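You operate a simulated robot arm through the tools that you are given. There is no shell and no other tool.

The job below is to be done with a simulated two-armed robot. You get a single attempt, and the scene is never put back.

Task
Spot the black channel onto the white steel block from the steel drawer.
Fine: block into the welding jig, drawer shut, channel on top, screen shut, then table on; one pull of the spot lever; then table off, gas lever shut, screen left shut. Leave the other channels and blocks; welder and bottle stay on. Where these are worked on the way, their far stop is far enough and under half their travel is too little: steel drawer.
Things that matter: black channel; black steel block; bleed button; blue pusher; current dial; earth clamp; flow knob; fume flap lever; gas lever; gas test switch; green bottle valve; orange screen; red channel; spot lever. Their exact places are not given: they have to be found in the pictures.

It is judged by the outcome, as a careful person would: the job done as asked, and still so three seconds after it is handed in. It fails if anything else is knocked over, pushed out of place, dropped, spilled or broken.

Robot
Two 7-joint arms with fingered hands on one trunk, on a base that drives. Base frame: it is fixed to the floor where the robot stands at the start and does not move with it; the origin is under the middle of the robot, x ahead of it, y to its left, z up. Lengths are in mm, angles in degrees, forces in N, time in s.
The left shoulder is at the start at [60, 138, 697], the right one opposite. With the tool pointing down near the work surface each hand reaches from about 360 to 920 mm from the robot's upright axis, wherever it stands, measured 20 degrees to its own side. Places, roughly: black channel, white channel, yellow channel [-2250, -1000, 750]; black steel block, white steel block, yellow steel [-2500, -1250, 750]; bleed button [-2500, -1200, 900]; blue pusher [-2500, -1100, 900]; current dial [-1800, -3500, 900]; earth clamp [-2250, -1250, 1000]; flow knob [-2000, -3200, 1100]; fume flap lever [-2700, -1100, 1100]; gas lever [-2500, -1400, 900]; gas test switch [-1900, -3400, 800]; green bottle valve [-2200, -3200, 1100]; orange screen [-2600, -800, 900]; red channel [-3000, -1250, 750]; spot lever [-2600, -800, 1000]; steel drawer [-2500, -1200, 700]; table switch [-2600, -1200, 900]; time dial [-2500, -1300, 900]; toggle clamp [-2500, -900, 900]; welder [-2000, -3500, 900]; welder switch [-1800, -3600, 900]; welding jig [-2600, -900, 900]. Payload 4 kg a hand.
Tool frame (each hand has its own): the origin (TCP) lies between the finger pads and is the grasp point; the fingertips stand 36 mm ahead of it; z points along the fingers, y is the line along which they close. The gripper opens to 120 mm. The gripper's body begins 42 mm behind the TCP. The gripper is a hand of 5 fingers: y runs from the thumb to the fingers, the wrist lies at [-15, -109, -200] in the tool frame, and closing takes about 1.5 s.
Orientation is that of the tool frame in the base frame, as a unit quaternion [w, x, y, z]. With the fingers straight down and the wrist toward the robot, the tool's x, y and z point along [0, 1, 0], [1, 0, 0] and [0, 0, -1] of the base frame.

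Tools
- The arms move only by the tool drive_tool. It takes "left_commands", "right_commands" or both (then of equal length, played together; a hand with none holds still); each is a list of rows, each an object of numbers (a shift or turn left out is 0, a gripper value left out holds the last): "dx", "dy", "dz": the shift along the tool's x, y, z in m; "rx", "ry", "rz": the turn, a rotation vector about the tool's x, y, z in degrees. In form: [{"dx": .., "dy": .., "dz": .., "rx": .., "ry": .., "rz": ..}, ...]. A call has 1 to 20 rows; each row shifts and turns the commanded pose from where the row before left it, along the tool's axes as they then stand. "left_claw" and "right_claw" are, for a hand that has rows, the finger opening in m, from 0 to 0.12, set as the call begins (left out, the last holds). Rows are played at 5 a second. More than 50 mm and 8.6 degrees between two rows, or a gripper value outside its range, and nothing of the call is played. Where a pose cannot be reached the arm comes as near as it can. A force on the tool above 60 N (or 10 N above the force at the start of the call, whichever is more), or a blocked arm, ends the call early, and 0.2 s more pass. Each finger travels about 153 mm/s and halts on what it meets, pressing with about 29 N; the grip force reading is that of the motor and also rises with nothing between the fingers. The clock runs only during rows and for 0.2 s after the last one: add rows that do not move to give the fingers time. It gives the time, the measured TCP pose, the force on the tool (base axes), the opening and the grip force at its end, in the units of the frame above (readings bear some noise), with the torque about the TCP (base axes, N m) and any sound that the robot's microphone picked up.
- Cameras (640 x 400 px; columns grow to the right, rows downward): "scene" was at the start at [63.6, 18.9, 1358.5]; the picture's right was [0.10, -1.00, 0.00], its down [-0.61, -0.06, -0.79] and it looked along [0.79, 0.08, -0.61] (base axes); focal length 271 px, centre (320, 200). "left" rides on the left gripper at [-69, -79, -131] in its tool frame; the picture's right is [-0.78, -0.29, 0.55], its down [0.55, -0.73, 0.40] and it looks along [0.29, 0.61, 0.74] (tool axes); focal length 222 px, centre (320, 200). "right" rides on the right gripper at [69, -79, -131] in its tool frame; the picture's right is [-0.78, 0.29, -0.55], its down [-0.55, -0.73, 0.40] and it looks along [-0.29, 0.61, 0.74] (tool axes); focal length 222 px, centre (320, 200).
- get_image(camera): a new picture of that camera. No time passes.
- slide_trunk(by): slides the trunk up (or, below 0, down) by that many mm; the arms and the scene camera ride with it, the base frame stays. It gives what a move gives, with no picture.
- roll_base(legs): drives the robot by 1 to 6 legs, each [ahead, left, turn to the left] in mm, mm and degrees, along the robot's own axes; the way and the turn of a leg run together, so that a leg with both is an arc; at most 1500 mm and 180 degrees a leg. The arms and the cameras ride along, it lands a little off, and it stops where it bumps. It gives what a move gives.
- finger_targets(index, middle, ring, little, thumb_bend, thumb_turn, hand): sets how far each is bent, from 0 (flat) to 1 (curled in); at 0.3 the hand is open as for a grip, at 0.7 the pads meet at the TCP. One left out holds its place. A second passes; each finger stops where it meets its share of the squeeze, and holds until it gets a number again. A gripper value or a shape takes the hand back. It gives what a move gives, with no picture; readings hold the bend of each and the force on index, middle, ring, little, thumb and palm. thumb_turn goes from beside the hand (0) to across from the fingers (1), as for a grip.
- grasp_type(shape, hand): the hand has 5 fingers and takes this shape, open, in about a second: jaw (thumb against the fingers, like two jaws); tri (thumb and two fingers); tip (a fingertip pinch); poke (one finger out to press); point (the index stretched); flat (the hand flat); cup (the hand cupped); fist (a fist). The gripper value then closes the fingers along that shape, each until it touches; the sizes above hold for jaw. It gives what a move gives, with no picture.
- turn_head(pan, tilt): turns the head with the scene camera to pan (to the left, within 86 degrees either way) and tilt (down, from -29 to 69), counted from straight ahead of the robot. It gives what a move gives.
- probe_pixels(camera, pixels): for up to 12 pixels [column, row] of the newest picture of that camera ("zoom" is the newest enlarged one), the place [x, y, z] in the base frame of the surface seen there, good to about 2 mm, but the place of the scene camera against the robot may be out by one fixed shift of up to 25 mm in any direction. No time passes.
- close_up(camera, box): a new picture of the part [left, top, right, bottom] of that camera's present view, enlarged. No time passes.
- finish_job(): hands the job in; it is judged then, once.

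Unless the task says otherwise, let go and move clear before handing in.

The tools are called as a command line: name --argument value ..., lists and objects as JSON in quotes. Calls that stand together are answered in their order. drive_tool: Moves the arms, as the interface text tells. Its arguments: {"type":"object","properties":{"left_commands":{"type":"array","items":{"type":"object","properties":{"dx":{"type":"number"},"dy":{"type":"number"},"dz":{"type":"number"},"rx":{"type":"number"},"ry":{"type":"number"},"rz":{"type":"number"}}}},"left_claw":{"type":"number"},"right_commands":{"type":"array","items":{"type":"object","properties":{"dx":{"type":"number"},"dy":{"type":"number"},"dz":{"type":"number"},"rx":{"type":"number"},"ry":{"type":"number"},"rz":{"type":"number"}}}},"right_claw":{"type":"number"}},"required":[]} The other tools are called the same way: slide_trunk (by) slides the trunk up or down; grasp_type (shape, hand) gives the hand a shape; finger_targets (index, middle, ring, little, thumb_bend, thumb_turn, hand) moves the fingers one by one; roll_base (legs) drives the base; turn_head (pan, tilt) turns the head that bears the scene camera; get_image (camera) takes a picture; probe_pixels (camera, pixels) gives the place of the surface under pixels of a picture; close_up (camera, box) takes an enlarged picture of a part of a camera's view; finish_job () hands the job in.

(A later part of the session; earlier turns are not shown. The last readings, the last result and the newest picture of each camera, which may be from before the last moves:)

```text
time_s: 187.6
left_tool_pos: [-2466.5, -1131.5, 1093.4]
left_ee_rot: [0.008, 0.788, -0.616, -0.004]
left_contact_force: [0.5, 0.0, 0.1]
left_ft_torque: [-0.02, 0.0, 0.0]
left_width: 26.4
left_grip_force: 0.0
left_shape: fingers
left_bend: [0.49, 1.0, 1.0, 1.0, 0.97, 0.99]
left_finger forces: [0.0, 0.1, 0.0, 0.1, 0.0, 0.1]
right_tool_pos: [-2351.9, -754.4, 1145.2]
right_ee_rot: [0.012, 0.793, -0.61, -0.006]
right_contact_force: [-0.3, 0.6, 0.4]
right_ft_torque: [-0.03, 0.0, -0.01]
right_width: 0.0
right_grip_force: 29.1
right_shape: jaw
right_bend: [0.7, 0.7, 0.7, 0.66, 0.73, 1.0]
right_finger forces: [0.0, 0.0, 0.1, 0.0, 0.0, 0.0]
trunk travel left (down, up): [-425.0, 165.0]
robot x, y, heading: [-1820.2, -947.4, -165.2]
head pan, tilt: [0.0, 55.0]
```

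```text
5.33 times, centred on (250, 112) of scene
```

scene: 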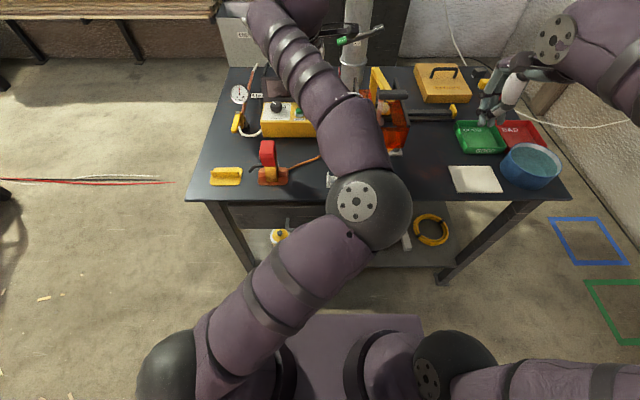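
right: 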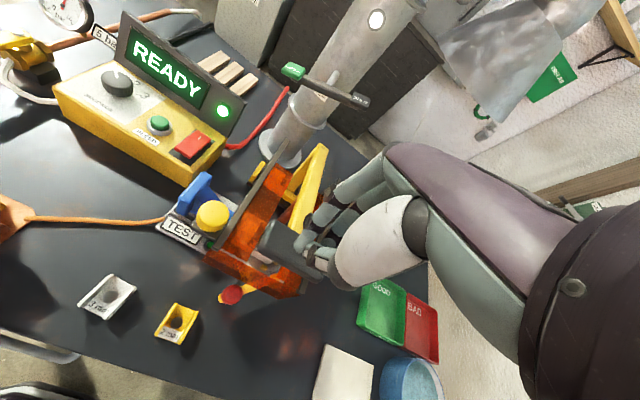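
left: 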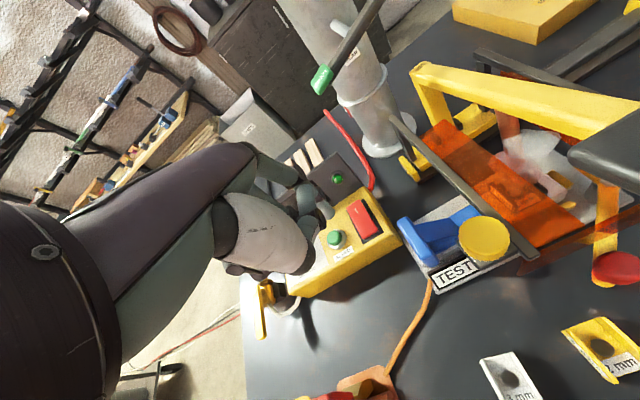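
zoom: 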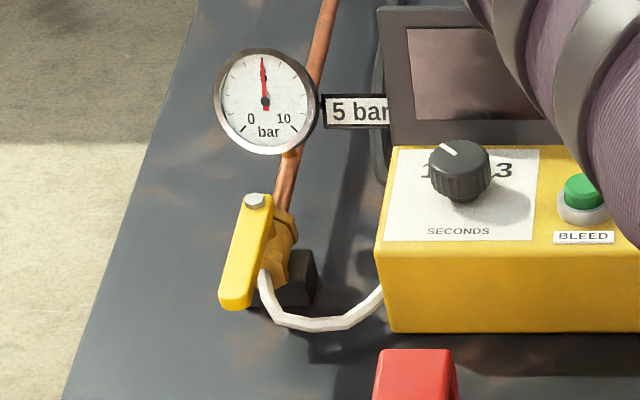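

Probing along the handle to find pivot and end.

close_up --camera "left" --box '[235, 255, 325, 345]'

probe_pixels --camera "zoom" --pixels '[[218, 145], [207, 160], [222, 230], [228, 280], [232, 320], [236, 350], [240, 370], [210, 250], [250, 330], [265, 170], [270, 210], [300, 260]]'

```text
4.44 times, centred on (280, 300) of left
```

zoom: 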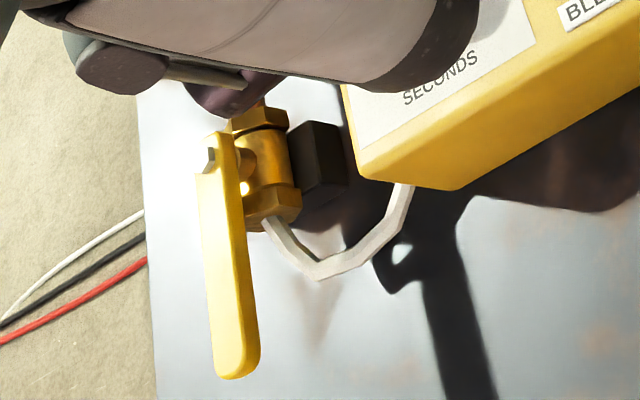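

```text
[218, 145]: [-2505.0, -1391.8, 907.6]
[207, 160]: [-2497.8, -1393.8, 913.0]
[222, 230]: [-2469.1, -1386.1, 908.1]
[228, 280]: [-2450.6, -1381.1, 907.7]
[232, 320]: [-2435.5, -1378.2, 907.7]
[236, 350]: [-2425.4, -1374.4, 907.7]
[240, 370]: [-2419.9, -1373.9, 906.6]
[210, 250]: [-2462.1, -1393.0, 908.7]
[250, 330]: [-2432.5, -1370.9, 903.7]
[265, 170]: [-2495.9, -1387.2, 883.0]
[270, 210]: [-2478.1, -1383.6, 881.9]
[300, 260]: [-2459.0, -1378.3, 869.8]
```

The gas handle pivots at (e=-713.5, n=-2769) and points toward the robot, top z≈908. I'll bring the left index down just left of its end and test a gentle push to the right.

drive_tool --left_commands '[{"dx": 0.036, "dy": -0.0015}, {"dx": 0.036, "dy": -0.0015}, {"dx": 0.036, "dy": -0.0015}, {"dx": 0.036, "dy": -0.0015}, {"dx": 0.036, "dy": -0.0015}, {"dx": 0.036, "dy": -0.0015}, {"dx": 0.036, "dy": -0.0015}, {"dx": 0.036, "dy": -0.001}, {"dz": 0.04}, {"dz": 0.04}, {"dz": 0.04}, {}]'

get_image --camera "left"

close_up --camera "left" --box '[250, 130, 410, 290]'

close_up --camera "scene" --box '[190, 60, 310, 160]'

```text
time_s: 190.2
left_tool_pos: [-2393.6, -1394.2, 1002.6]
left_ee_rot: [0.008, 0.787, -0.617, -0.004]
left_contact_force: [0.7, 0.1, -0.3]
left_ft_torque: [-0.02, 0.01, -0.01]
left_width: 26.5
left_grip_force: 0.0
left_shape: fingers
left_bend: [0.49, 1.0, 1.0, 1.0, 0.97, 0.99]
left_finger forces: [0.0, 0.1, 0.1, 0.1, 0.1, 0.1]
left hand out of reach, approached as far as the arm can: row 10, 11
right_tool_pos: [-2351.0, -753.8, 1145.6]
right_ee_rot: [0.012, 0.792, -0.61, -0.006]
right_contact_force: [0.3, -0.2, -1.3]
right_ft_torque: [-0.02, 0.0, 0.02]
right_width: 0.1
right_grip_force: 29.0
right_shape: jaw
right_bend: [0.7, 0.7, 0.7, 0.66, 0.73, 1.0]
right_finger forces: [0.0, 0.1, 0.1, 0.1, 0.1, 0.0]
trunk travel left (down, up): [-425.0, 165.0]
robot x, y, heading: [-1818.6, -947.8, -165.4]
head pan, tilt: [0.0, 55.0]
```

```text
taken
```

left: 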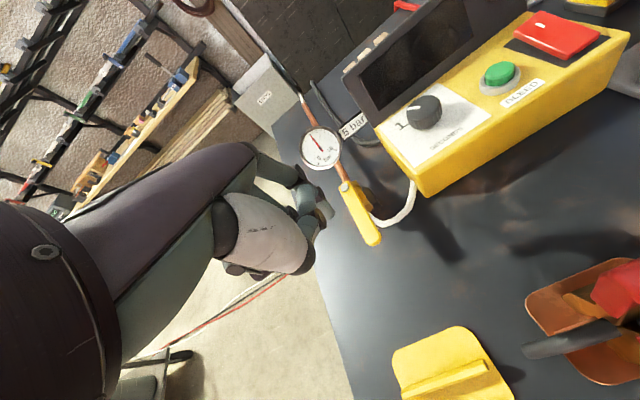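

```text
2.50 times, centred on (330, 210) of left
```

zoom: 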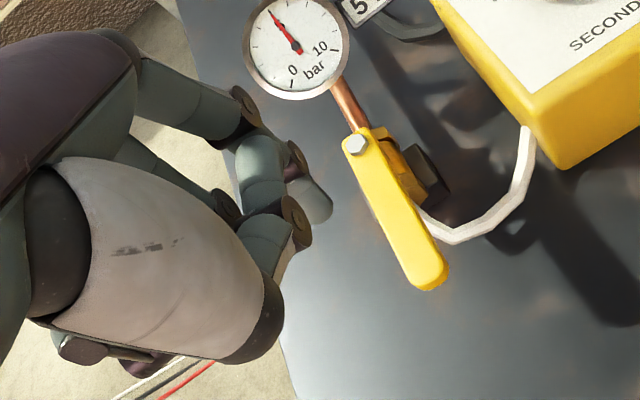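

```text
4.00 times, centred on (250, 110) of scene
```

zoom: 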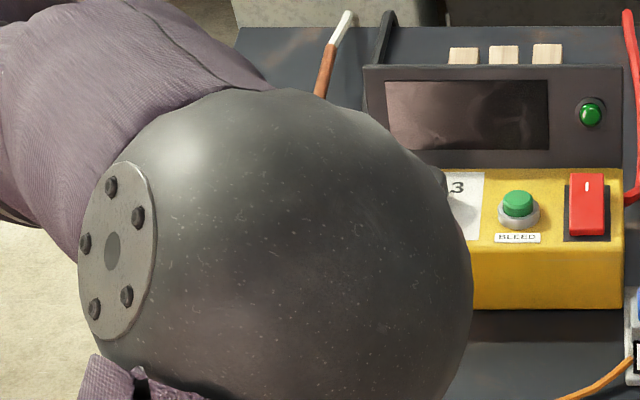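

The arm is at a posture limit; I'll shift 18 mm further left for clearance, then lower using the trunk.

drive_tool --left_commands '[{"dx": 0.01}, {"dx": 0.01}, {}]'

slide_trunk --by -40

get_image --camera "left"

close_up --camera "left" --box '[250, 130, 410, 290]'

probe_pixels --camera "zoom" --pixels '[[315, 205], [325, 200], [310, 215], [320, 185], [300, 190], [290, 240], [355, 145], [425, 280], [395, 230]]'

```text
time_s: 191.0
left_tool_pos: [-2394.5, -1393.7, 1004.5]
left_ee_rot: [0.008, 0.787, -0.617, -0.005]
left_contact_force: [-0.2, 0.0, 0.2]
left_ft_torque: [0.01, 0.04, 0.01]
left_width: 26.4
left_grip_force: 0.0
left_shape: fingers
left_bend: [0.49, 1.0, 1.0, 1.0, 0.97, 0.99]
left_finger forces: [0.1, 0.1, 0.0, 0.0, 0.0, 0.1]
left hand out of reach, approached as far as the arm can: row 1, 2
right_tool_pos: [-2350.5, -753.7, 1146.5]
right_ee_rot: [0.012, 0.792, -0.611, -0.005]
right_contact_force: [-0.2, -0.1, 0.0]
right_ft_torque: [-0.04, -0.01, -0.02]
right_width: 0.1
right_grip_force: 28.2
right_shape: jaw
right_bend: [0.7, 0.7, 0.7, 0.66, 0.73, 1.0]
right_finger forces: [0.0, 0.0, 0.1, 0.0, 0.1, 0.1]
trunk travel left (down, up): [-425.0, 165.0]
robot x, y, heading: [-1819.4, -947.1, -165.3]
head pan, tilt: [0.0, 55.0]
```

```text
time_s: 191.8
left_tool_pos: [-2392.5, -1393.1, 963.5]
left_ee_rot: [0.008, 0.787, -0.616, -0.004]
left_contact_force: [-0.3, 0.2, 0.6]
left_ft_torque: [-0.01, 0.02, 0.03]
left_width: 26.3
left_grip_force: 0.1
left_shape: fingers
left_bend: [0.49, 1.0, 1.0, 1.0, 0.97, 0.99]
left_finger forces: [0.1, 0.0, 0.1, 0.1, 0.0, 0.0]
right_tool_pos: [-2350.6, -753.1, 1107.3]
right_ee_rot: [0.012, 0.792, -0.61, -0.007]
right_contact_force: [0.1, 0.4, -0.6]
right_ft_torque: [0.01, 0.0, 0.03]
right_width: 0.1
right_grip_force: 28.9
right_shape: jaw
right_bend: [0.7, 0.7, 0.7, 0.66, 0.73, 1.0]
right_finger forces: [0.0, 0.1, 0.0, 0.1, 0.1, 0.0]
trunk travel left (down, up): [-385.0, 205.0]
robot x, y, heading: [-1818.9, -943.5, -165.3]
head pan, tilt: [0.0, 55.0]
```

```text
taken
```

left: 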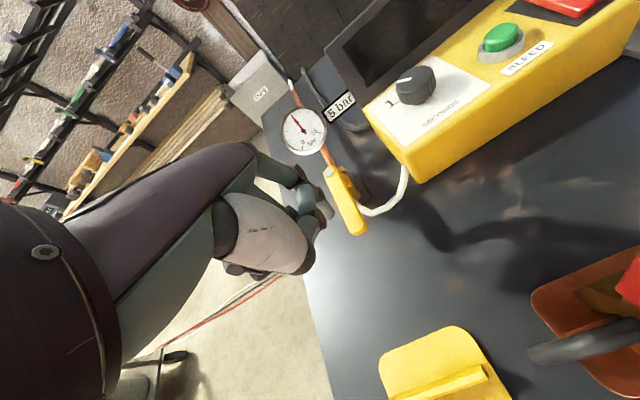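

```text
2.50 times, centred on (330, 210) of left
```

zoom: 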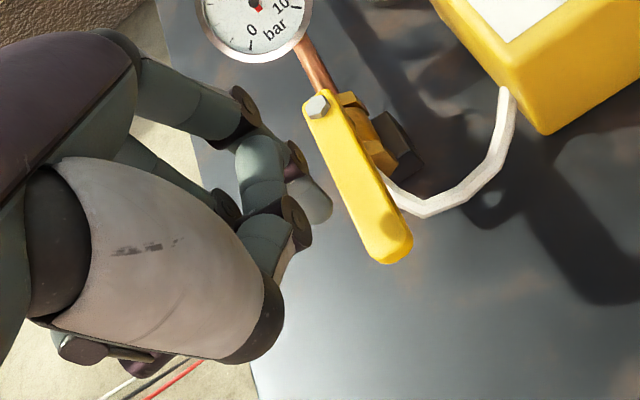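

```text
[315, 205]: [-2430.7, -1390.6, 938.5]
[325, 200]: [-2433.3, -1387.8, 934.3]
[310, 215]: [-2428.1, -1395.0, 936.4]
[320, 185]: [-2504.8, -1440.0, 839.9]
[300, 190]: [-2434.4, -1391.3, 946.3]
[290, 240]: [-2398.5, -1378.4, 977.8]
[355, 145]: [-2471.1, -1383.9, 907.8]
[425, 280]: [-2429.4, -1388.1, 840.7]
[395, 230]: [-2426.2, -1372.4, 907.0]
```

The finger is directly above the handle's left edge. I'll raise slightly, strafe the base 80 mm left to free the arm's range, then reposition.

drive_tool --left_commands '[{"dz": -0.03}, {"dz": -0.03}, {}]'

roll_base --legs '[[0, 80, 0]]'

get_image --camera "left"

```text
time_s: 192.7
left_tool_pos: [-2391.4, -1393.9, 1023.1]
left_ee_rot: [0.009, 0.787, -0.617, -0.005]
left_contact_force: [0.2, 0.9, 0.2]
left_ft_torque: [-0.01, -0.02, -0.01]
left_width: 26.6
left_grip_force: 0.1
left_shape: fingers
left_bend: [0.49, 1.0, 1.0, 1.0, 0.97, 0.99]
left_finger forces: [0.0, 0.1, 0.1, 0.1, 0.0, 0.0]
right_tool_pos: [-2351.1, -753.9, 1106.0]
right_ee_rot: [0.013, 0.793, -0.61, -0.007]
right_contact_force: [-0.3, -0.3, 0.7]
right_ft_torque: [0.03, -0.03, -0.01]
right_width: 0.0
right_grip_force: 29.0
right_shape: jaw
right_bend: [0.7, 0.7, 0.7, 0.66, 0.73, 1.0]
right_finger forces: [0.1, 0.0, 0.0, 0.1, 0.0, 0.0]
trunk travel left (down, up): [-385.0, 205.0]
robot x, y, heading: [-1816.3, -948.0, -165.5]
head pan, tilt: [0.0, 55.0]
```

```text
time_s: 193.7
left_tool_pos: [-2372.0, -1472.3, 1022.5]
left_ee_rot: [0.008, 0.788, -0.616, -0.005]
left_contact_force: [0.0, -1.0, -0.3]
left_ft_torque: [0.02, 0.0, 0.03]
left_width: 26.4
left_grip_force: 0.1
left_shape: fingers
left_bend: [0.49, 1.0, 1.0, 1.0, 0.97, 0.99]
left_finger forces: [0.0, 0.0, 0.0, 0.0, 0.0, 0.0]
right_tool_pos: [-2331.4, -831.5, 1106.8]
right_ee_rot: [0.011, 0.792, -0.61, -0.007]
right_contact_force: [-1.4, -0.3, 0.6]
right_ft_torque: [-0.03, 0.0, 0.0]
right_width: 0.0
right_grip_force: 29.5
right_shape: jaw
right_bend: [0.7, 0.7, 0.7, 0.66, 0.73, 1.0]
right_finger forces: [0.0, 0.0, 0.0, 0.0, 0.0, 0.1]
trunk travel left (down, up): [-385.0, 205.0]
robot x, y, heading: [-1796.5, -1022.1, -165.4]
head pan, tilt: [0.0, 55.0]
```

```text
taken
```

left: 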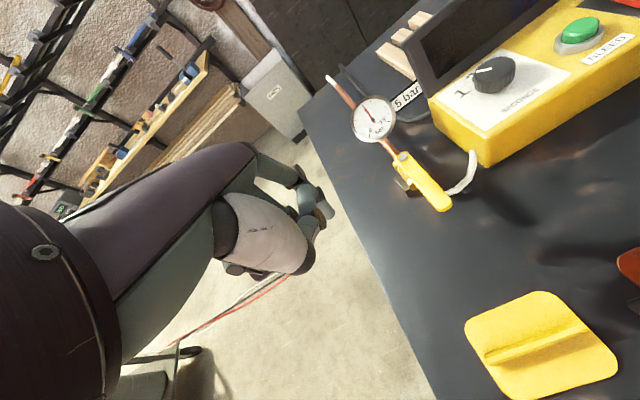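

Now shifting right 65 mm and lowering to bring the fingertip beside the handle (tip z≈895).

drive_tool --left_commands '[{"dx": -0.032, "dy": -0.0035}, {"dx": -0.032, "dy": -0.0035}, {"dz": 0.03}, {"dz": 0.03}, {}]'

close_up --camera "left" --box '[250, 130, 410, 290]'

probe_pixels --camera "zoom" --pixels '[[315, 205], [325, 200], [310, 215], [300, 190], [400, 230], [350, 120], [330, 195]]'

```text
time_s: 194.9
left_tool_pos: [-2381.4, -1407.9, 964.7]
left_ee_rot: [0.008, 0.787, -0.616, -0.004]
left_contact_force: [0.2, -0.5, -0.1]
left_ft_torque: [0.01, 0.02, -0.01]
left_width: 26.6
left_grip_force: 0.0
left_shape: fingers
left_bend: [0.49, 1.0, 1.0, 1.0, 0.97, 0.99]
left_finger forces: [0.0, 0.1, 0.1, 0.0, 0.0, 0.0]
right_tool_pos: [-2329.8, -830.7, 1106.9]
right_ee_rot: [0.012, 0.792, -0.61, -0.006]
right_contact_force: [0.4, 0.2, -0.6]
right_ft_torque: [0.0, -0.01, -0.03]
right_width: 0.0
right_grip_force: 28.3
right_shape: jaw
right_bend: [0.7, 0.7, 0.7, 0.66, 0.73, 1.0]
right_finger forces: [0.0, 0.0, 0.0, 0.0, 0.1, 0.0]
trunk travel left (down, up): [-385.0, 205.0]
robot x, y, heading: [-1797.6, -1025.4, -165.7]
head pan, tilt: [0.0, 55.0]
```

```text
2.50 times, centred on (330, 210) of left
```

zoom: 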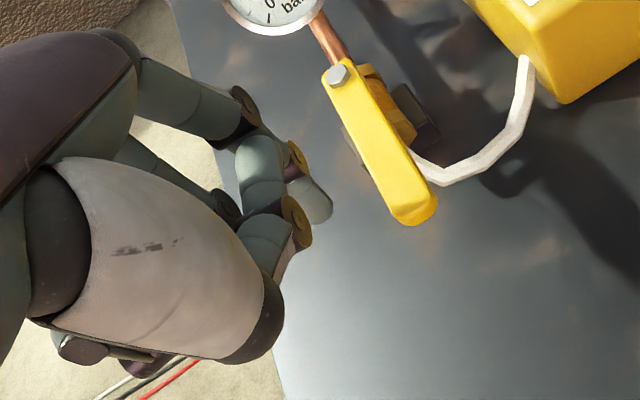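

```text
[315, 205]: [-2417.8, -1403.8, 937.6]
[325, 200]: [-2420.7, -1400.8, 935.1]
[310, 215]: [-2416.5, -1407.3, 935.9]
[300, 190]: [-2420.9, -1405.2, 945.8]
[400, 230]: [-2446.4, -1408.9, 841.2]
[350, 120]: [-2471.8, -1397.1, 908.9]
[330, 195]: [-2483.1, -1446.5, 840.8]
```

The fingertip is 15 mm left of the handle. Lowering 37 mm beside it.

drive_tool --left_commands '[{"dz": 0.02}, {"dz": 0.018}, {}]'

close_up --camera "left" --box '[250, 110, 430, 290]'

probe_pixels --camera "zoom" --pixels '[[310, 215], [318, 210], [300, 225], [290, 200], [385, 165], [350, 80], [400, 185]]'

```text
time_s: 195.7
left_tool_pos: [-2382.1, -1407.7, 926.3]
left_ee_rot: [0.007, 0.787, -0.617, -0.004]
left_contact_force: [0.7, 0.7, -0.9]
left_ft_torque: [-0.03, 0.01, -0.01]
left_width: 26.4
left_grip_force: 0.0
left_shape: fingers
left_bend: [0.49, 1.0, 1.0, 1.0, 0.97, 0.99]
left_finger forces: [0.0, 0.1, 0.0, 0.1, 0.0, 0.0]
right_tool_pos: [-2330.8, -831.1, 1107.5]
right_ee_rot: [0.012, 0.792, -0.611, -0.005]
right_contact_force: [-0.1, 0.3, 0.6]
right_ft_torque: [0.03, 0.02, -0.01]
right_width: 0.0
right_grip_force: 28.7
right_shape: jaw
right_bend: [0.7, 0.7, 0.7, 0.66, 0.73, 1.0]
right_finger forces: [0.1, 0.1, 0.1, 0.0, 0.0, 0.0]
trunk travel left (down, up): [-385.0, 205.0]
robot x, y, heading: [-1793.6, -1026.2, -165.2]
head pan, tilt: [0.0, 55.0]
```

```text
2.22 times, centred on (340, 200) of left
```

zoom: 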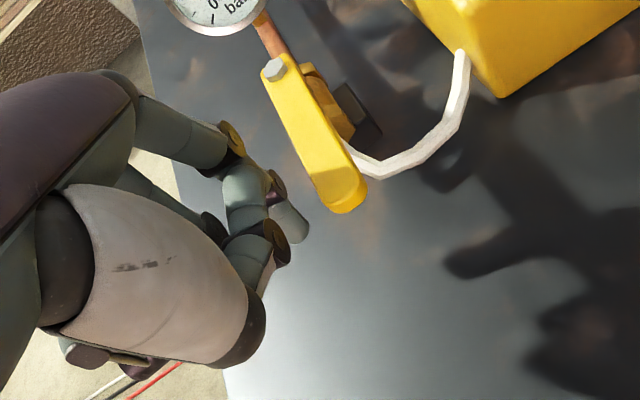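

```text
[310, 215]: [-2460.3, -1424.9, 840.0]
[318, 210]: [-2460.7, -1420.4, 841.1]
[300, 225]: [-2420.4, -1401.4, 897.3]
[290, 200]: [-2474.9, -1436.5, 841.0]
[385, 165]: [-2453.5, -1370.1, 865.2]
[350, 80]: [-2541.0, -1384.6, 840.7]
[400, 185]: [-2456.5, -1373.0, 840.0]
```

The finger is beside the handle. Pushing right gently in small steps.

drive_tool --left_commands '[{"dx": -0.008}, {"dx": -0.006}, {}]'

drive_tool --left_commands '[{"dx": -0.004}, {"dx": -0.004}, {}]'

close_up --camera "left" --box '[250, 110, 430, 290]'

```text
time_s: 196.5
left_tool_pos: [-2384.8, -1394.8, 927.1]
left_ee_rot: [0.009, 0.788, -0.615, -0.005]
left_contact_force: [0.8, -0.7, 0.2]
left_ft_torque: [-0.02, -0.03, 0.03]
left_width: 26.4
left_grip_force: 0.6
left_shape: fingers
left_bend: [0.49, 1.0, 1.0, 1.0, 0.97, 0.99]
left_finger forces: [0.9, 0.1, 0.0, 0.0, 0.1, 0.1]
right_tool_pos: [-2330.1, -831.0, 1106.4]
right_ee_rot: [0.012, 0.792, -0.61, -0.006]
right_contact_force: [-0.8, 0.5, 0.1]
right_ft_torque: [0.02, -0.01, -0.01]
right_width: 0.0
right_grip_force: 28.6
right_shape: jaw
right_bend: [0.7, 0.7, 0.7, 0.66, 0.73, 1.0]
right_finger forces: [0.1, 0.0, 0.0, 0.1, 0.0, 0.0]
trunk travel left (down, up): [-385.0, 205.0]
robot x, y, heading: [-1796.9, -1024.7, -165.5]
head pan, tilt: [0.0, 55.0]
```

```text
time_s: 197.3
left_tool_pos: [-2386.2, -1389.1, 925.3]
left_ee_rot: [0.009, 0.789, -0.614, -0.004]
left_contact_force: [4.7, -14.1, 0.9]
left_ft_torque: [-0.29, -0.06, 0.63]
left_width: 26.6
left_grip_force: 7.3
left_shape: fingers
left_bend: [0.49, 1.0, 1.0, 1.0, 0.97, 1.0]
left_finger forces: [14.0, 0.1, 0.0, 0.0, 0.0, 0.0]
right_tool_pos: [-2331.3, -832.8, 1107.0]
right_ee_rot: [0.012, 0.792, -0.61, -0.007]
right_contact_force: [0.5, 0.6, 0.1]
right_ft_torque: [0.0, 0.03, 0.02]
right_width: 0.0
right_grip_force: 28.9
right_shape: jaw
right_bend: [0.7, 0.7, 0.7, 0.66, 0.73, 1.0]
right_finger forces: [0.0, 0.1, 0.0, 0.0, 0.0, 0.1]
trunk travel left (down, up): [-385.0, 205.0]
robot x, y, heading: [-1794.1, -1024.5, -165.4]
head pan, tilt: [0.0, 55.0]
```

```text
2.22 times, centred on (340, 200) of left
```

zoom: 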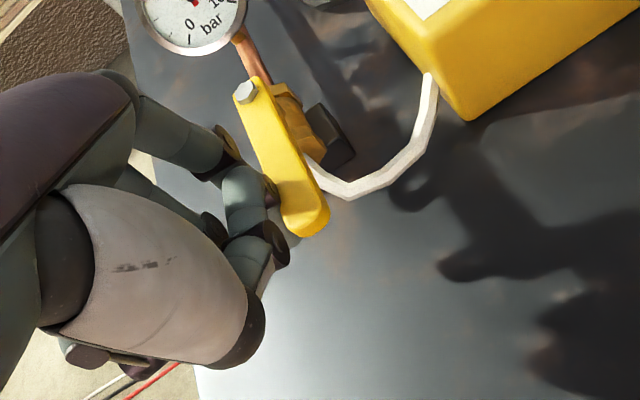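

Contact at 14 N; let me check whether the handle has moved by probing it.

close_up --camera "left" --box '[300, 130, 360, 230]'

probe_pixels --camera "zoom" --pixels '[[200, 85], [240, 150], [280, 220], [330, 300], [350, 320], [210, 100], [300, 260]]'

```text
4.00 times, centred on (330, 180) of left
```

zoom: 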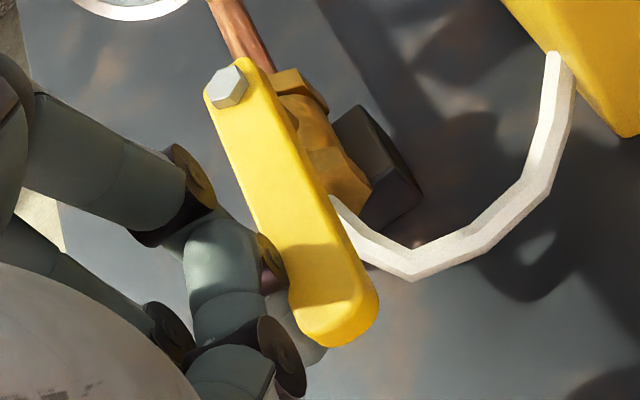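

```text
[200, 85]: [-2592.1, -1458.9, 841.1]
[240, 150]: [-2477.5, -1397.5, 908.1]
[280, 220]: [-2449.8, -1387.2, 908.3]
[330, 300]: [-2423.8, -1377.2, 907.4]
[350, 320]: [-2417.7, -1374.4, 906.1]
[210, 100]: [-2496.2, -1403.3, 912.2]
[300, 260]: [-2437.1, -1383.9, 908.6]
```

The handle hasn't moved right, so it likely turns left. I'll check the heights of the other knuckles before moving the finger to the handle's right side.

probe_pixels --camera "zoom" --pixels '[[285, 360], [225, 370], [215, 260], [165, 330], [240, 310], [295, 330], [310, 345], [200, 180], [60, 290], [260, 340]]'

```text
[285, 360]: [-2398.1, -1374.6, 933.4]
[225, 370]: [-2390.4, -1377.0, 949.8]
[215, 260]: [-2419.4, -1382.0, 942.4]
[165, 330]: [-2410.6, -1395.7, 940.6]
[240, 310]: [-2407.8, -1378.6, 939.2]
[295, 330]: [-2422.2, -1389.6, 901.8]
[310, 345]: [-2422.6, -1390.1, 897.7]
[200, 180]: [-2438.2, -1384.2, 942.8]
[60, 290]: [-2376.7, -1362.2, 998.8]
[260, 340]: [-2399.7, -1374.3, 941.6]
```

All other knuckles stay ≥20 mm above the handle. I'll lift, cross over, and come down on the handle's right side.

drive_tool --left_commands '[{"dx": 0.008}, {"dz": -0.025}, {"dz": -0.025}, {"dx": -0.03}, {"dx": -0.03}, {}]'

get_image --camera "left"

close_up --camera "left" --box '[250, 110, 430, 290]'

probe_pixels --camera "zoom" --pixels '[[300, 220], [310, 225], [305, 235], [290, 210], [330, 170], [295, 235]]'

```text
time_s: 198.7
left_tool_pos: [-2397.7, -1335.3, 974.6]
left_ee_rot: [0.008, 0.788, -0.616, -0.004]
left_contact_force: [0.1, 0.2, -0.3]
left_ft_torque: [0.02, -0.02, 0.04]
left_width: 26.4
left_grip_force: 0.0
left_shape: fingers
left_bend: [0.49, 1.0, 1.0, 1.0, 0.97, 0.99]
left_finger forces: [0.1, 0.0, 0.1, 0.1, 0.0, 0.0]
right_tool_pos: [-2330.2, -831.2, 1106.4]
right_ee_rot: [0.012, 0.792, -0.61, -0.005]
right_contact_force: [0.5, 0.4, 0.1]
right_ft_torque: [0.01, 0.0, -0.02]
right_width: 0.0
right_grip_force: 29.1
right_shape: jaw
right_bend: [0.7, 0.7, 0.7, 0.66, 0.73, 1.0]
right_finger forces: [0.0, 0.0, 0.1, 0.0, 0.0, 0.1]
trunk travel left (down, up): [-385.0, 205.0]
robot x, y, heading: [-1794.9, -1024.7, -165.5]
head pan, tilt: [0.0, 55.0]
```

```text
taken
```

left: 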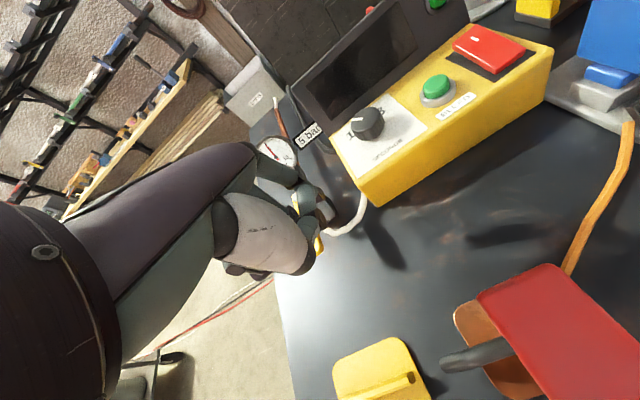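

```text
2.22 times, centred on (340, 200) of left
```

zoom: 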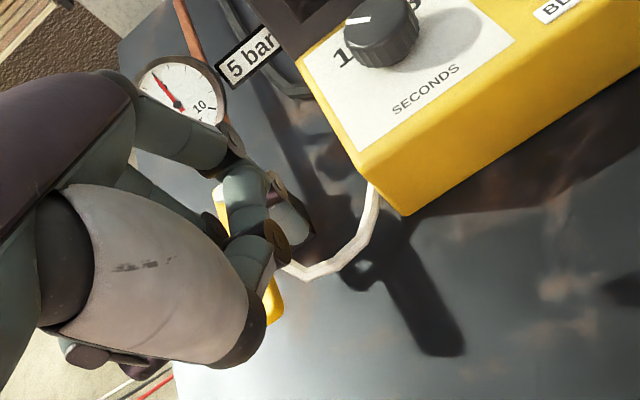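

```text
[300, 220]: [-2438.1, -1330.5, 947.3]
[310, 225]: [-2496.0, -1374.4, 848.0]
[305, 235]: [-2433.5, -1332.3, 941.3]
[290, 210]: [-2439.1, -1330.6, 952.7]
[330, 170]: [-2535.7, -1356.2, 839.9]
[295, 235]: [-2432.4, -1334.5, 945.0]
```

Finger is on the right side with ~20 mm gap. Checking the white hose's height below it before lowering.

probe_pixels --camera "zoom" --pixels '[[320, 268], [345, 255], [300, 268], [365, 220], [375, 195], [290, 262]]'

```text
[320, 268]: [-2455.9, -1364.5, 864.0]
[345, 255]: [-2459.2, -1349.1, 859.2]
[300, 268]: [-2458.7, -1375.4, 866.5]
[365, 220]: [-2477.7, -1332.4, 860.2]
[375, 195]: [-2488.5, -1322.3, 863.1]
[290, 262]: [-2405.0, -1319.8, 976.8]
```

The hose is at z≤866; the fingertip will stop at ~892. Lowering and pushing left gently.

drive_tool --left_commands '[{"dz": 0.024}, {"dz": 0.023}, {}, {"dx": 0.008}, {"dx": 0.008}, {}]'

drive_tool --left_commands '[{"dx": 0.004}, {"dx": 0.004}, {}]'

close_up --camera "left" --box '[250, 110, 430, 290]'

```text
time_s: 200.1
left_tool_pos: [-2395.4, -1350.6, 928.2]
left_ee_rot: [0.007, 0.788, -0.616, -0.004]
left_contact_force: [-0.3, 0.3, 0.9]
left_ft_torque: [0.01, 0.0, -0.01]
left_width: 26.4
left_grip_force: 0.1
left_shape: fingers
left_bend: [0.49, 1.0, 1.0, 1.0, 0.97, 0.99]
left_finger forces: [0.1, 0.0, 0.0, 0.1, 0.0, 0.1]
right_tool_pos: [-2330.8, -831.0, 1105.8]
right_ee_rot: [0.012, 0.792, -0.61, -0.006]
right_contact_force: [0.0, 0.4, -0.5]
right_ft_torque: [-0.03, -0.03, 0.04]
right_width: 0.4
right_grip_force: 28.9
right_shape: jaw
right_bend: [0.7, 0.7, 0.7, 0.66, 0.73, 1.0]
right_finger forces: [0.0, 0.0, 0.1, 0.0, 0.0, 0.0]
trunk travel left (down, up): [-385.0, 205.0]
robot x, y, heading: [-1795.5, -1025.3, -165.6]
head pan, tilt: [0.0, 55.0]
```

```text
time_s: 200.9
left_tool_pos: [-2393.8, -1359.7, 927.9]
left_ee_rot: [0.009, 0.788, -0.616, -0.004]
left_contact_force: [0.5, 0.0, -0.3]
left_ft_torque: [-0.02, 0.0, 0.0]
left_width: 26.3
left_grip_force: 0.0
left_shape: fingers
left_bend: [0.49, 1.0, 1.0, 1.0, 0.97, 0.99]
left_finger forces: [0.0, 0.0, 0.1, 0.0, 0.0, 0.1]
right_tool_pos: [-2331.1, -831.4, 1107.4]
right_ee_rot: [0.012, 0.792, -0.61, -0.006]
right_contact_force: [-0.4, 0.3, 0.7]
right_ft_torque: [0.02, 0.0, 0.0]
right_width: 0.2
right_grip_force: 28.8
right_shape: jaw
right_bend: [0.7, 0.7, 0.7, 0.66, 0.73, 1.0]
right_finger forces: [0.0, 0.1, 0.0, 0.1, 0.0, 0.0]
trunk travel left (down, up): [-385.0, 205.0]
robot x, y, heading: [-1796.6, -1025.3, -165.4]
head pan, tilt: [0.0, 55.0]
```

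```text
2.22 times, centred on (340, 200) of left
```

zoom: 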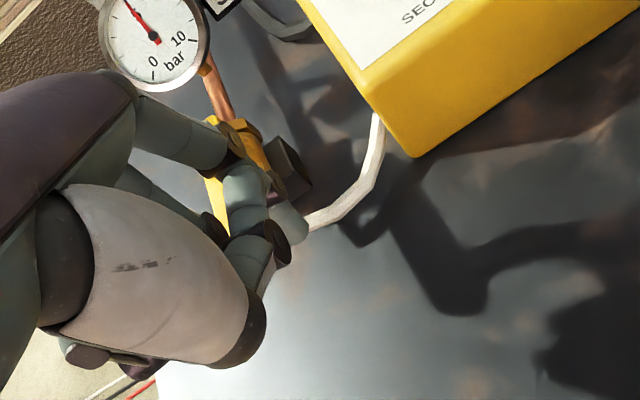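

No force yet. Continuing left a bit and checking.

drive_tool --left_commands '[{"dx": 0.005}, {"dx": 0.005}, {}]'

close_up --camera "left" --box '[250, 110, 430, 290]'

get_image --camera "right"

```text
time_s: 201.7
left_tool_pos: [-2391.0, -1369.5, 928.4]
left_ee_rot: [0.009, 0.787, -0.616, -0.005]
left_contact_force: [0.5, -0.6, 0.0]
left_ft_torque: [0.01, 0.01, -0.02]
left_width: 26.5
left_grip_force: 0.1
left_shape: fingers
left_bend: [0.49, 1.0, 1.0, 1.0, 0.97, 0.99]
left_finger forces: [0.2, 0.1, 0.0, 0.1, 0.0, 0.1]
right_tool_pos: [-2331.4, -830.7, 1106.7]
right_ee_rot: [0.012, 0.792, -0.61, -0.006]
right_contact_force: [0.0, 0.9, 0.2]
right_ft_torque: [0.01, 0.0, -0.04]
right_width: 0.2
right_grip_force: 28.6
right_shape: jaw
right_bend: [0.7, 0.7, 0.7, 0.66, 0.73, 1.0]
right_finger forces: [0.0, 0.0, 0.0, 0.0, 0.0, 0.0]
trunk travel left (down, up): [-385.0, 205.0]
robot x, y, heading: [-1798.5, -1026.2, -165.1]
head pan, tilt: [0.0, 55.0]
```

```text
2.22 times, centred on (340, 200) of left
```

zoom: 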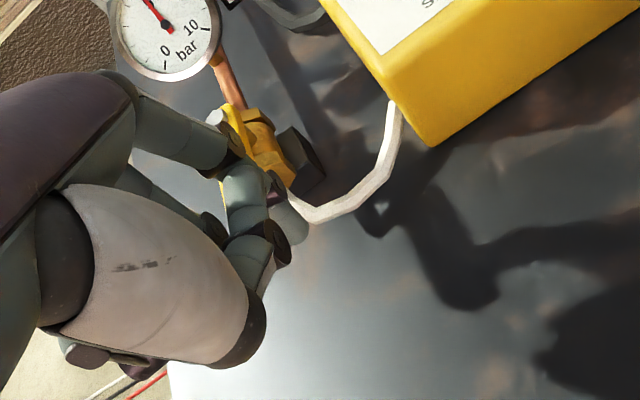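

```text
taken
```

right: 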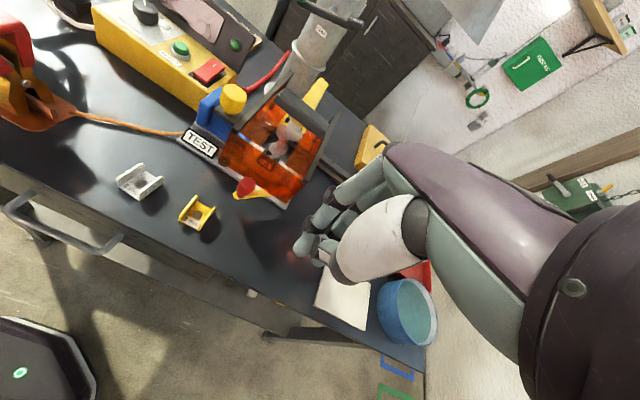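

The handle seems to move left freely now. Checking with the scene camera.

get_image --camera "scene"

close_up --camera "scene" --box '[200, 60, 330, 160]'

```text
taken
```

scene: 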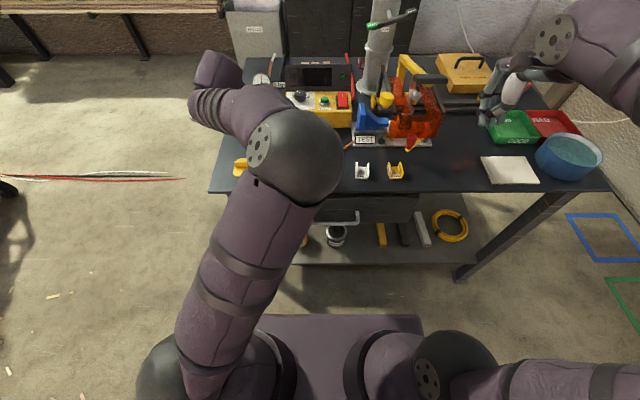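

```text
4.00 times, centred on (265, 110) of scene
```

zoom: 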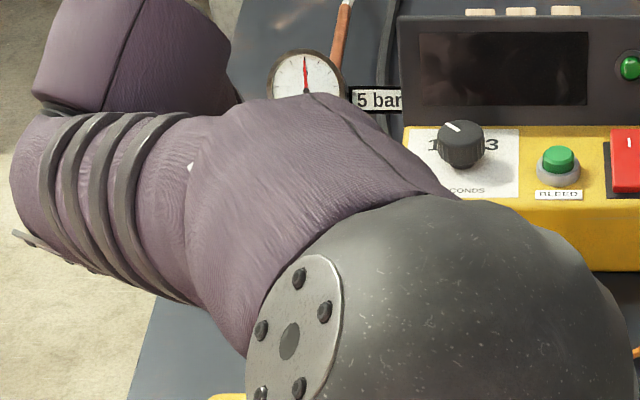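

The view is blocked by the arm, but there's no resistance. I'll follow the handle's arc leftwards while watching the force.

drive_tool --left_commands '[{"dx": 0.011, "dy": 0.002}, {"dx": 0.011, "dy": 0.002}, {"dx": 0.0104, "dy": 0.006}, {"dx": 0.0104, "dy": 0.006}, {}]'

get_image --camera "left"

close_up --camera "left" --box '[250, 110, 430, 290]'

```text
time_s: 202.9
left_tool_pos: [-2396.5, -1414.6, 928.5]
left_ee_rot: [0.008, 0.788, -0.616, -0.004]
left_contact_force: [0.8, 0.0, -1.5]
left_ft_torque: [0.03, 0.03, -0.01]
left_width: 26.2
left_grip_force: 0.1
left_shape: fingers
left_bend: [0.49, 1.0, 1.0, 1.0, 0.97, 0.99]
left_finger forces: [0.1, 0.1, 0.0, 0.0, 0.1, 0.0]
right_tool_pos: [-2331.2, -831.6, 1106.5]
right_ee_rot: [0.012, 0.792, -0.61, -0.006]
right_contact_force: [-0.3, -0.1, 0.4]
right_ft_torque: [-0.01, 0.0, 0.01]
right_width: 0.0
right_grip_force: 28.7
right_shape: jaw
right_bend: [0.7, 0.7, 0.7, 0.66, 0.73, 1.0]
right_finger forces: [0.0, 0.1, 0.1, 0.1, 0.0, 0.0]
trunk travel left (down, up): [-385.0, 205.0]
robot x, y, heading: [-1799.4, -1022.9, -165.6]
head pan, tilt: [0.0, 55.0]
```

```text
taken
```

left: 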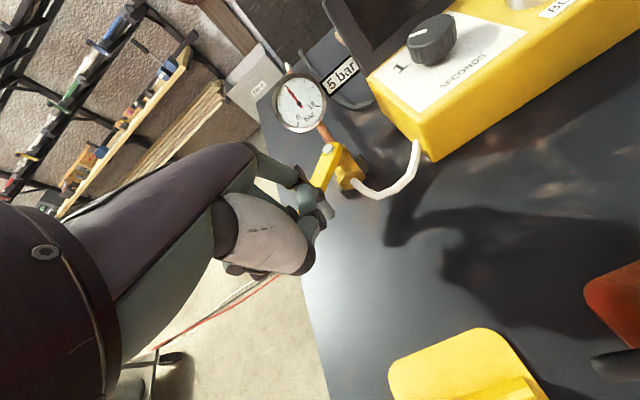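

```text
2.22 times, centred on (340, 200) of left
```

zoom: 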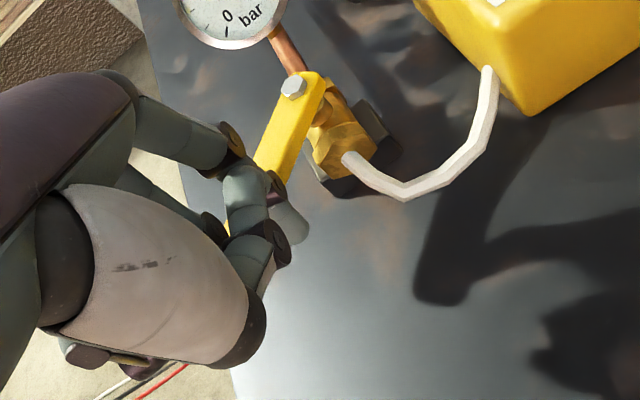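

The handle has turned ~50° left. Continuing along the arc to 90°.

drive_tool --left_commands '[{"dx": 0.0104, "dy": 0.006}, {"dx": 0.007, "dy": 0.01}, {"dx": 0.006, "dy": 0.0105}, {"dx": 0.004, "dy": 0.0105}, {}]'

get_image --camera "left"

close_up --camera "left" --box '[250, 110, 430, 290]'

```text
time_s: 204.1
left_tool_pos: [-2409.2, -1435.1, 929.1]
left_ee_rot: [0.008, 0.787, -0.617, -0.005]
left_contact_force: [0.7, -0.4, -0.3]
left_ft_torque: [0.0, 0.01, 0.01]
left_width: 26.5
left_grip_force: 0.0
left_shape: fingers
left_bend: [0.49, 1.0, 1.0, 1.0, 0.97, 0.99]
left_finger forces: [0.0, 0.0, 0.0, 0.1, 0.0, 0.1]
left hand out of reach, approached as far as the arm can: row 3, 4
right_tool_pos: [-2329.7, -831.5, 1107.5]
right_ee_rot: [0.012, 0.793, -0.61, -0.005]
right_contact_force: [-0.1, -0.4, 0.1]
right_ft_torque: [0.01, 0.0, -0.02]
right_width: 0.0
right_grip_force: 28.8
right_shape: jaw
right_bend: [0.7, 0.7, 0.7, 0.66, 0.73, 1.0]
right_finger forces: [0.0, 0.1, 0.0, 0.0, 0.0, 0.1]
trunk travel left (down, up): [-385.0, 205.0]
robot x, y, heading: [-1798.5, -1026.5, -165.6]
head pan, tilt: [0.0, 55.0]
```

```text
taken
```

left: 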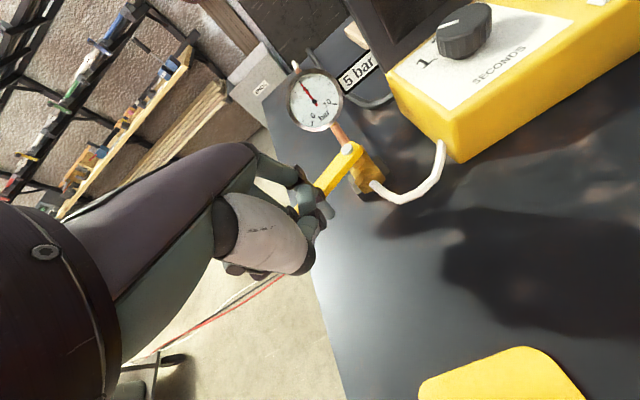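

```text
2.22 times, centred on (340, 200) of left
```

zoom: 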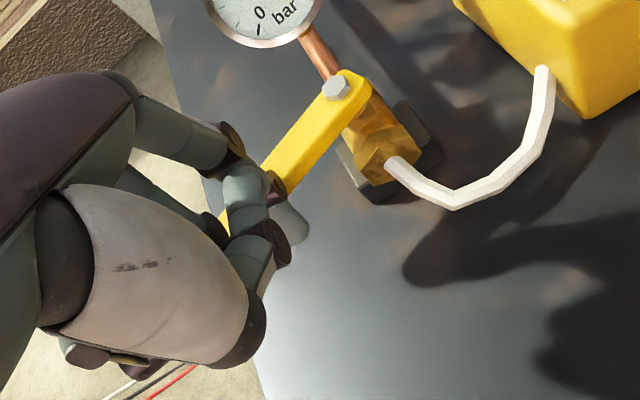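

The handle is at ~65° and the arm is at its limit; I'll finish the arc by rolling the base slightly ahead and left.

roll_base --legs '[[22, 12, 0]]'

get_image --camera "left"

close_up --camera "left" --box '[250, 110, 430, 290]'

```text
time_s: 204.9
left_tool_pos: [-2426.0, -1451.0, 930.4]
left_ee_rot: [0.01, 0.788, -0.616, -0.005]
left_contact_force: [6.0, 2.2, 4.9]
left_ft_torque: [0.06, 0.08, -0.07]
left_width: 25.5
left_grip_force: 3.5
left_shape: fingers
left_bend: [0.5, 1.0, 1.0, 1.0, 0.97, 0.99]
left_finger forces: [7.4, 0.0, 0.1, 0.0, 0.0, 0.1]
right_tool_pos: [-2347.9, -848.8, 1107.1]
right_ee_rot: [0.012, 0.792, -0.61, -0.007]
right_contact_force: [1.0, 0.0, 0.7]
right_ft_torque: [-0.01, 0.03, 0.02]
right_width: 0.2
right_grip_force: 29.1
right_shape: jaw
right_bend: [0.7, 0.7, 0.7, 0.66, 0.73, 1.0]
right_finger forces: [0.0, 0.1, 0.0, 0.0, 0.0, 0.0]
trunk travel left (down, up): [-385.0, 205.0]
robot x, y, heading: [-1821.5, -1040.4, -165.2]
head pan, tilt: [0.0, 55.0]
```

```text
taken
```

left: 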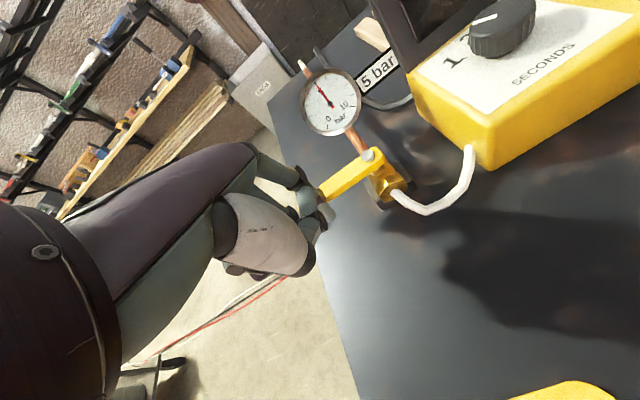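

```text
2.22 times, centred on (340, 200) of left
```

zoom: 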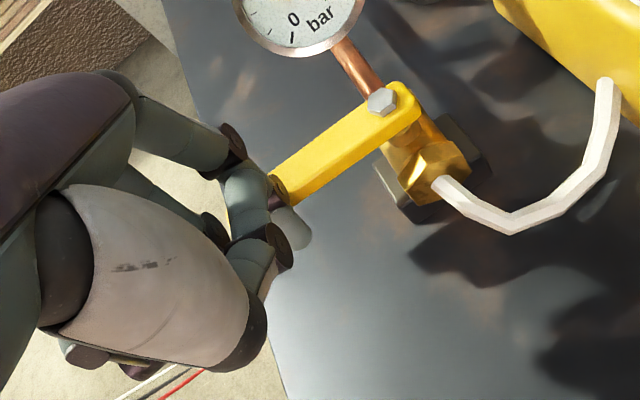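

The handle now looks almost perpendicular to the pipe (force 6–8 N). Probing its direction.

probe_pixels --camera "zoom" --pixels '[[382, 102], [350, 130], [320, 155], [300, 172], [285, 165], [400, 95], [335, 165], [310, 140], [290, 220], [300, 215]]'

```text
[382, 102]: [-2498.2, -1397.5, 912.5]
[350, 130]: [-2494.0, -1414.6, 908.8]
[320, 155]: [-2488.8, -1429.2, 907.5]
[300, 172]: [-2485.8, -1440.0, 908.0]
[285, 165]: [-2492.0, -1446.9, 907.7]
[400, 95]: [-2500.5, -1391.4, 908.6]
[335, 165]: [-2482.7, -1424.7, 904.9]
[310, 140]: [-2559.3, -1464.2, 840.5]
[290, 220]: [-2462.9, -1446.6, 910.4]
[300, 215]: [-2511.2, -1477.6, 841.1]
```

The handle is at ~88° from its open direction. I'll nudge a few mm more to reach its stop.

drive_tool --left_commands '[{"dy": 0.003}, {}]'

```text
time_s: 205.5
left_tool_pos: [-2426.9, -1452.1, 929.5]
left_ee_rot: [0.009, 0.787, -0.617, -0.006]
left_contact_force: [6.8, 3.2, 4.0]
left_ft_torque: [0.03, 0.02, -0.1]
left_width: 25.0
left_grip_force: 3.9
left_shape: fingers
left_bend: [0.5, 1.0, 1.0, 1.0, 0.97, 0.99]
left_finger forces: [7.6, 0.0, 0.0, 0.0, 0.1, 0.1]
left hand out of reach, approached as far as the arm can: row 1
right_tool_pos: [-2348.3, -847.9, 1107.6]
right_ee_rot: [0.013, 0.793, -0.61, -0.006]
right_contact_force: [-0.5, 0.5, -0.3]
right_ft_torque: [0.0, 0.01, 0.0]
right_width: 0.1
right_grip_force: 29.3
right_shape: jaw
right_bend: [0.7, 0.7, 0.7, 0.66, 0.73, 1.0]
right_finger forces: [0.0, 0.0, 0.1, 0.0, 0.0, 0.0]
trunk travel left (down, up): [-385.0, 205.0]
robot x, y, heading: [-1812.2, -1040.6, -165.4]
head pan, tilt: [0.0, 55.0]
```

roll_base --legs '[[5, 0, 0]]'

close_up --camera "left" --box '[250, 110, 430, 290]'

probe_pixels --camera "zoom" --pixels '[[382, 102], [350, 130], [320, 155], [300, 172], [400, 95], [390, 100]]'

```text
time_s: 206.2
left_tool_pos: [-2431.2, -1452.7, 931.0]
left_ee_rot: [0.009, 0.787, -0.616, -0.005]
left_contact_force: [13.2, 5.3, 6.5]
left_ft_torque: [0.1, 0.0, -0.23]
left_width: 23.6
left_grip_force: 7.7
left_shape: fingers
left_bend: [0.53, 1.0, 1.0, 1.0, 0.97, 0.99]
left_finger forces: [15.5, 0.0, 0.0, 0.1, 0.0, 0.0]
right_tool_pos: [-2352.3, -848.6, 1108.7]
right_ee_rot: [0.012, 0.792, -0.61, -0.007]
right_contact_force: [-0.2, 0.5, 0.4]
right_ft_torque: [-0.04, 0.01, -0.01]
right_width: 0.1
right_grip_force: 29.0
right_shape: jaw
right_bend: [0.7, 0.7, 0.7, 0.66, 0.73, 1.0]
right_finger forces: [0.1, 0.0, 0.0, 0.0, 0.0, 0.0]
trunk travel left (down, up): [-385.0, 205.0]
robot x, y, heading: [-1819.6, -1045.0, -165.5]
head pan, tilt: [0.0, 55.0]
```

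```text
2.22 times, centred on (340, 200) of left
```

zoom: 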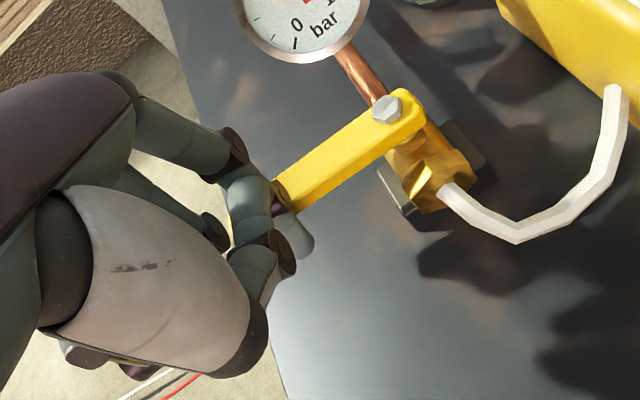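

```text
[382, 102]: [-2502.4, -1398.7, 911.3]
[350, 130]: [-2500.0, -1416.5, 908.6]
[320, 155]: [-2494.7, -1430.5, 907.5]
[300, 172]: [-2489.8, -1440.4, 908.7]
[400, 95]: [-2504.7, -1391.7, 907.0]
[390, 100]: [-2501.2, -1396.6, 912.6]
```

The force rises to ~15 N against its stop: the gas lever is shut (perpendicular to the pipe). Backing the finger off and lifting away.

drive_tool --left_commands '[{"dy": -0.015}, {"dy": -0.015}, {"dz": -0.03}, {"dz": -0.04}, {"dz": -0.04}, {"dz": -0.04}, {"dy": -0.04}, {"dy": -0.04}, {}]'

get_image --camera "left"

get_image --camera "scene"

```text
time_s: 208.2
left_tool_pos: [-2325.8, -1422.4, 1077.2]
left_ee_rot: [0.009, 0.788, -0.616, -0.004]
left_contact_force: [0.6, -0.5, -0.6]
left_ft_torque: [-0.01, -0.01, 0.0]
left_width: 26.0
left_grip_force: 0.1
left_shape: fingers
left_bend: [0.49, 1.0, 1.0, 1.0, 0.97, 0.99]
left_finger forces: [0.1, 0.0, 0.0, 0.0, 0.0, 0.0]
right_tool_pos: [-2352.9, -849.6, 1106.2]
right_ee_rot: [0.012, 0.792, -0.61, -0.006]
right_contact_force: [0.9, 0.2, 0.5]
right_ft_torque: [-0.01, -0.01, 0.02]
right_width: 0.0
right_grip_force: 29.1
right_shape: jaw
right_bend: [0.7, 0.7, 0.7, 0.66, 0.73, 1.0]
right_finger forces: [0.1, 0.0, 0.1, 0.0, 0.0, 0.1]
trunk travel left (down, up): [-385.0, 205.0]
robot x, y, heading: [-1819.4, -1048.3, -165.2]
head pan, tilt: [0.0, 55.0]
```

```text
taken
```

left: 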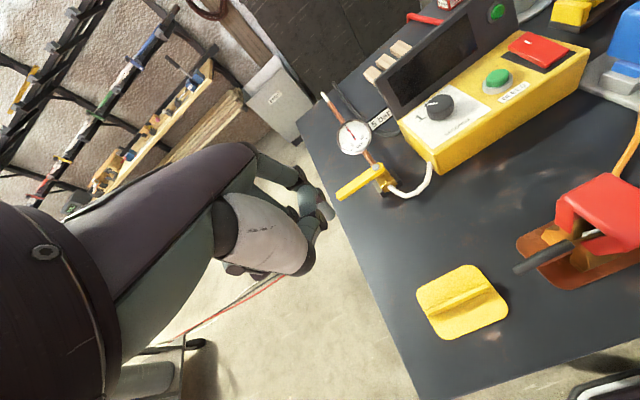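

```text
taken
```

scene: 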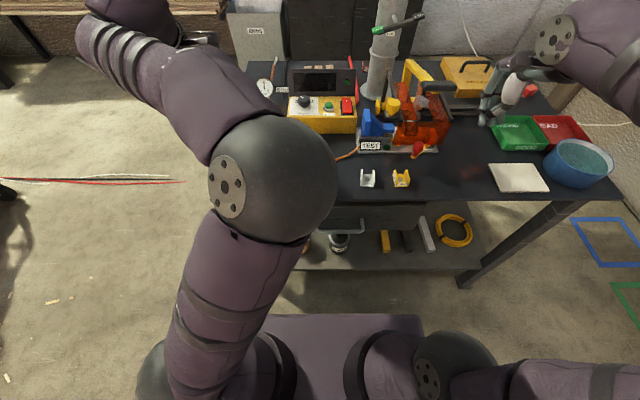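

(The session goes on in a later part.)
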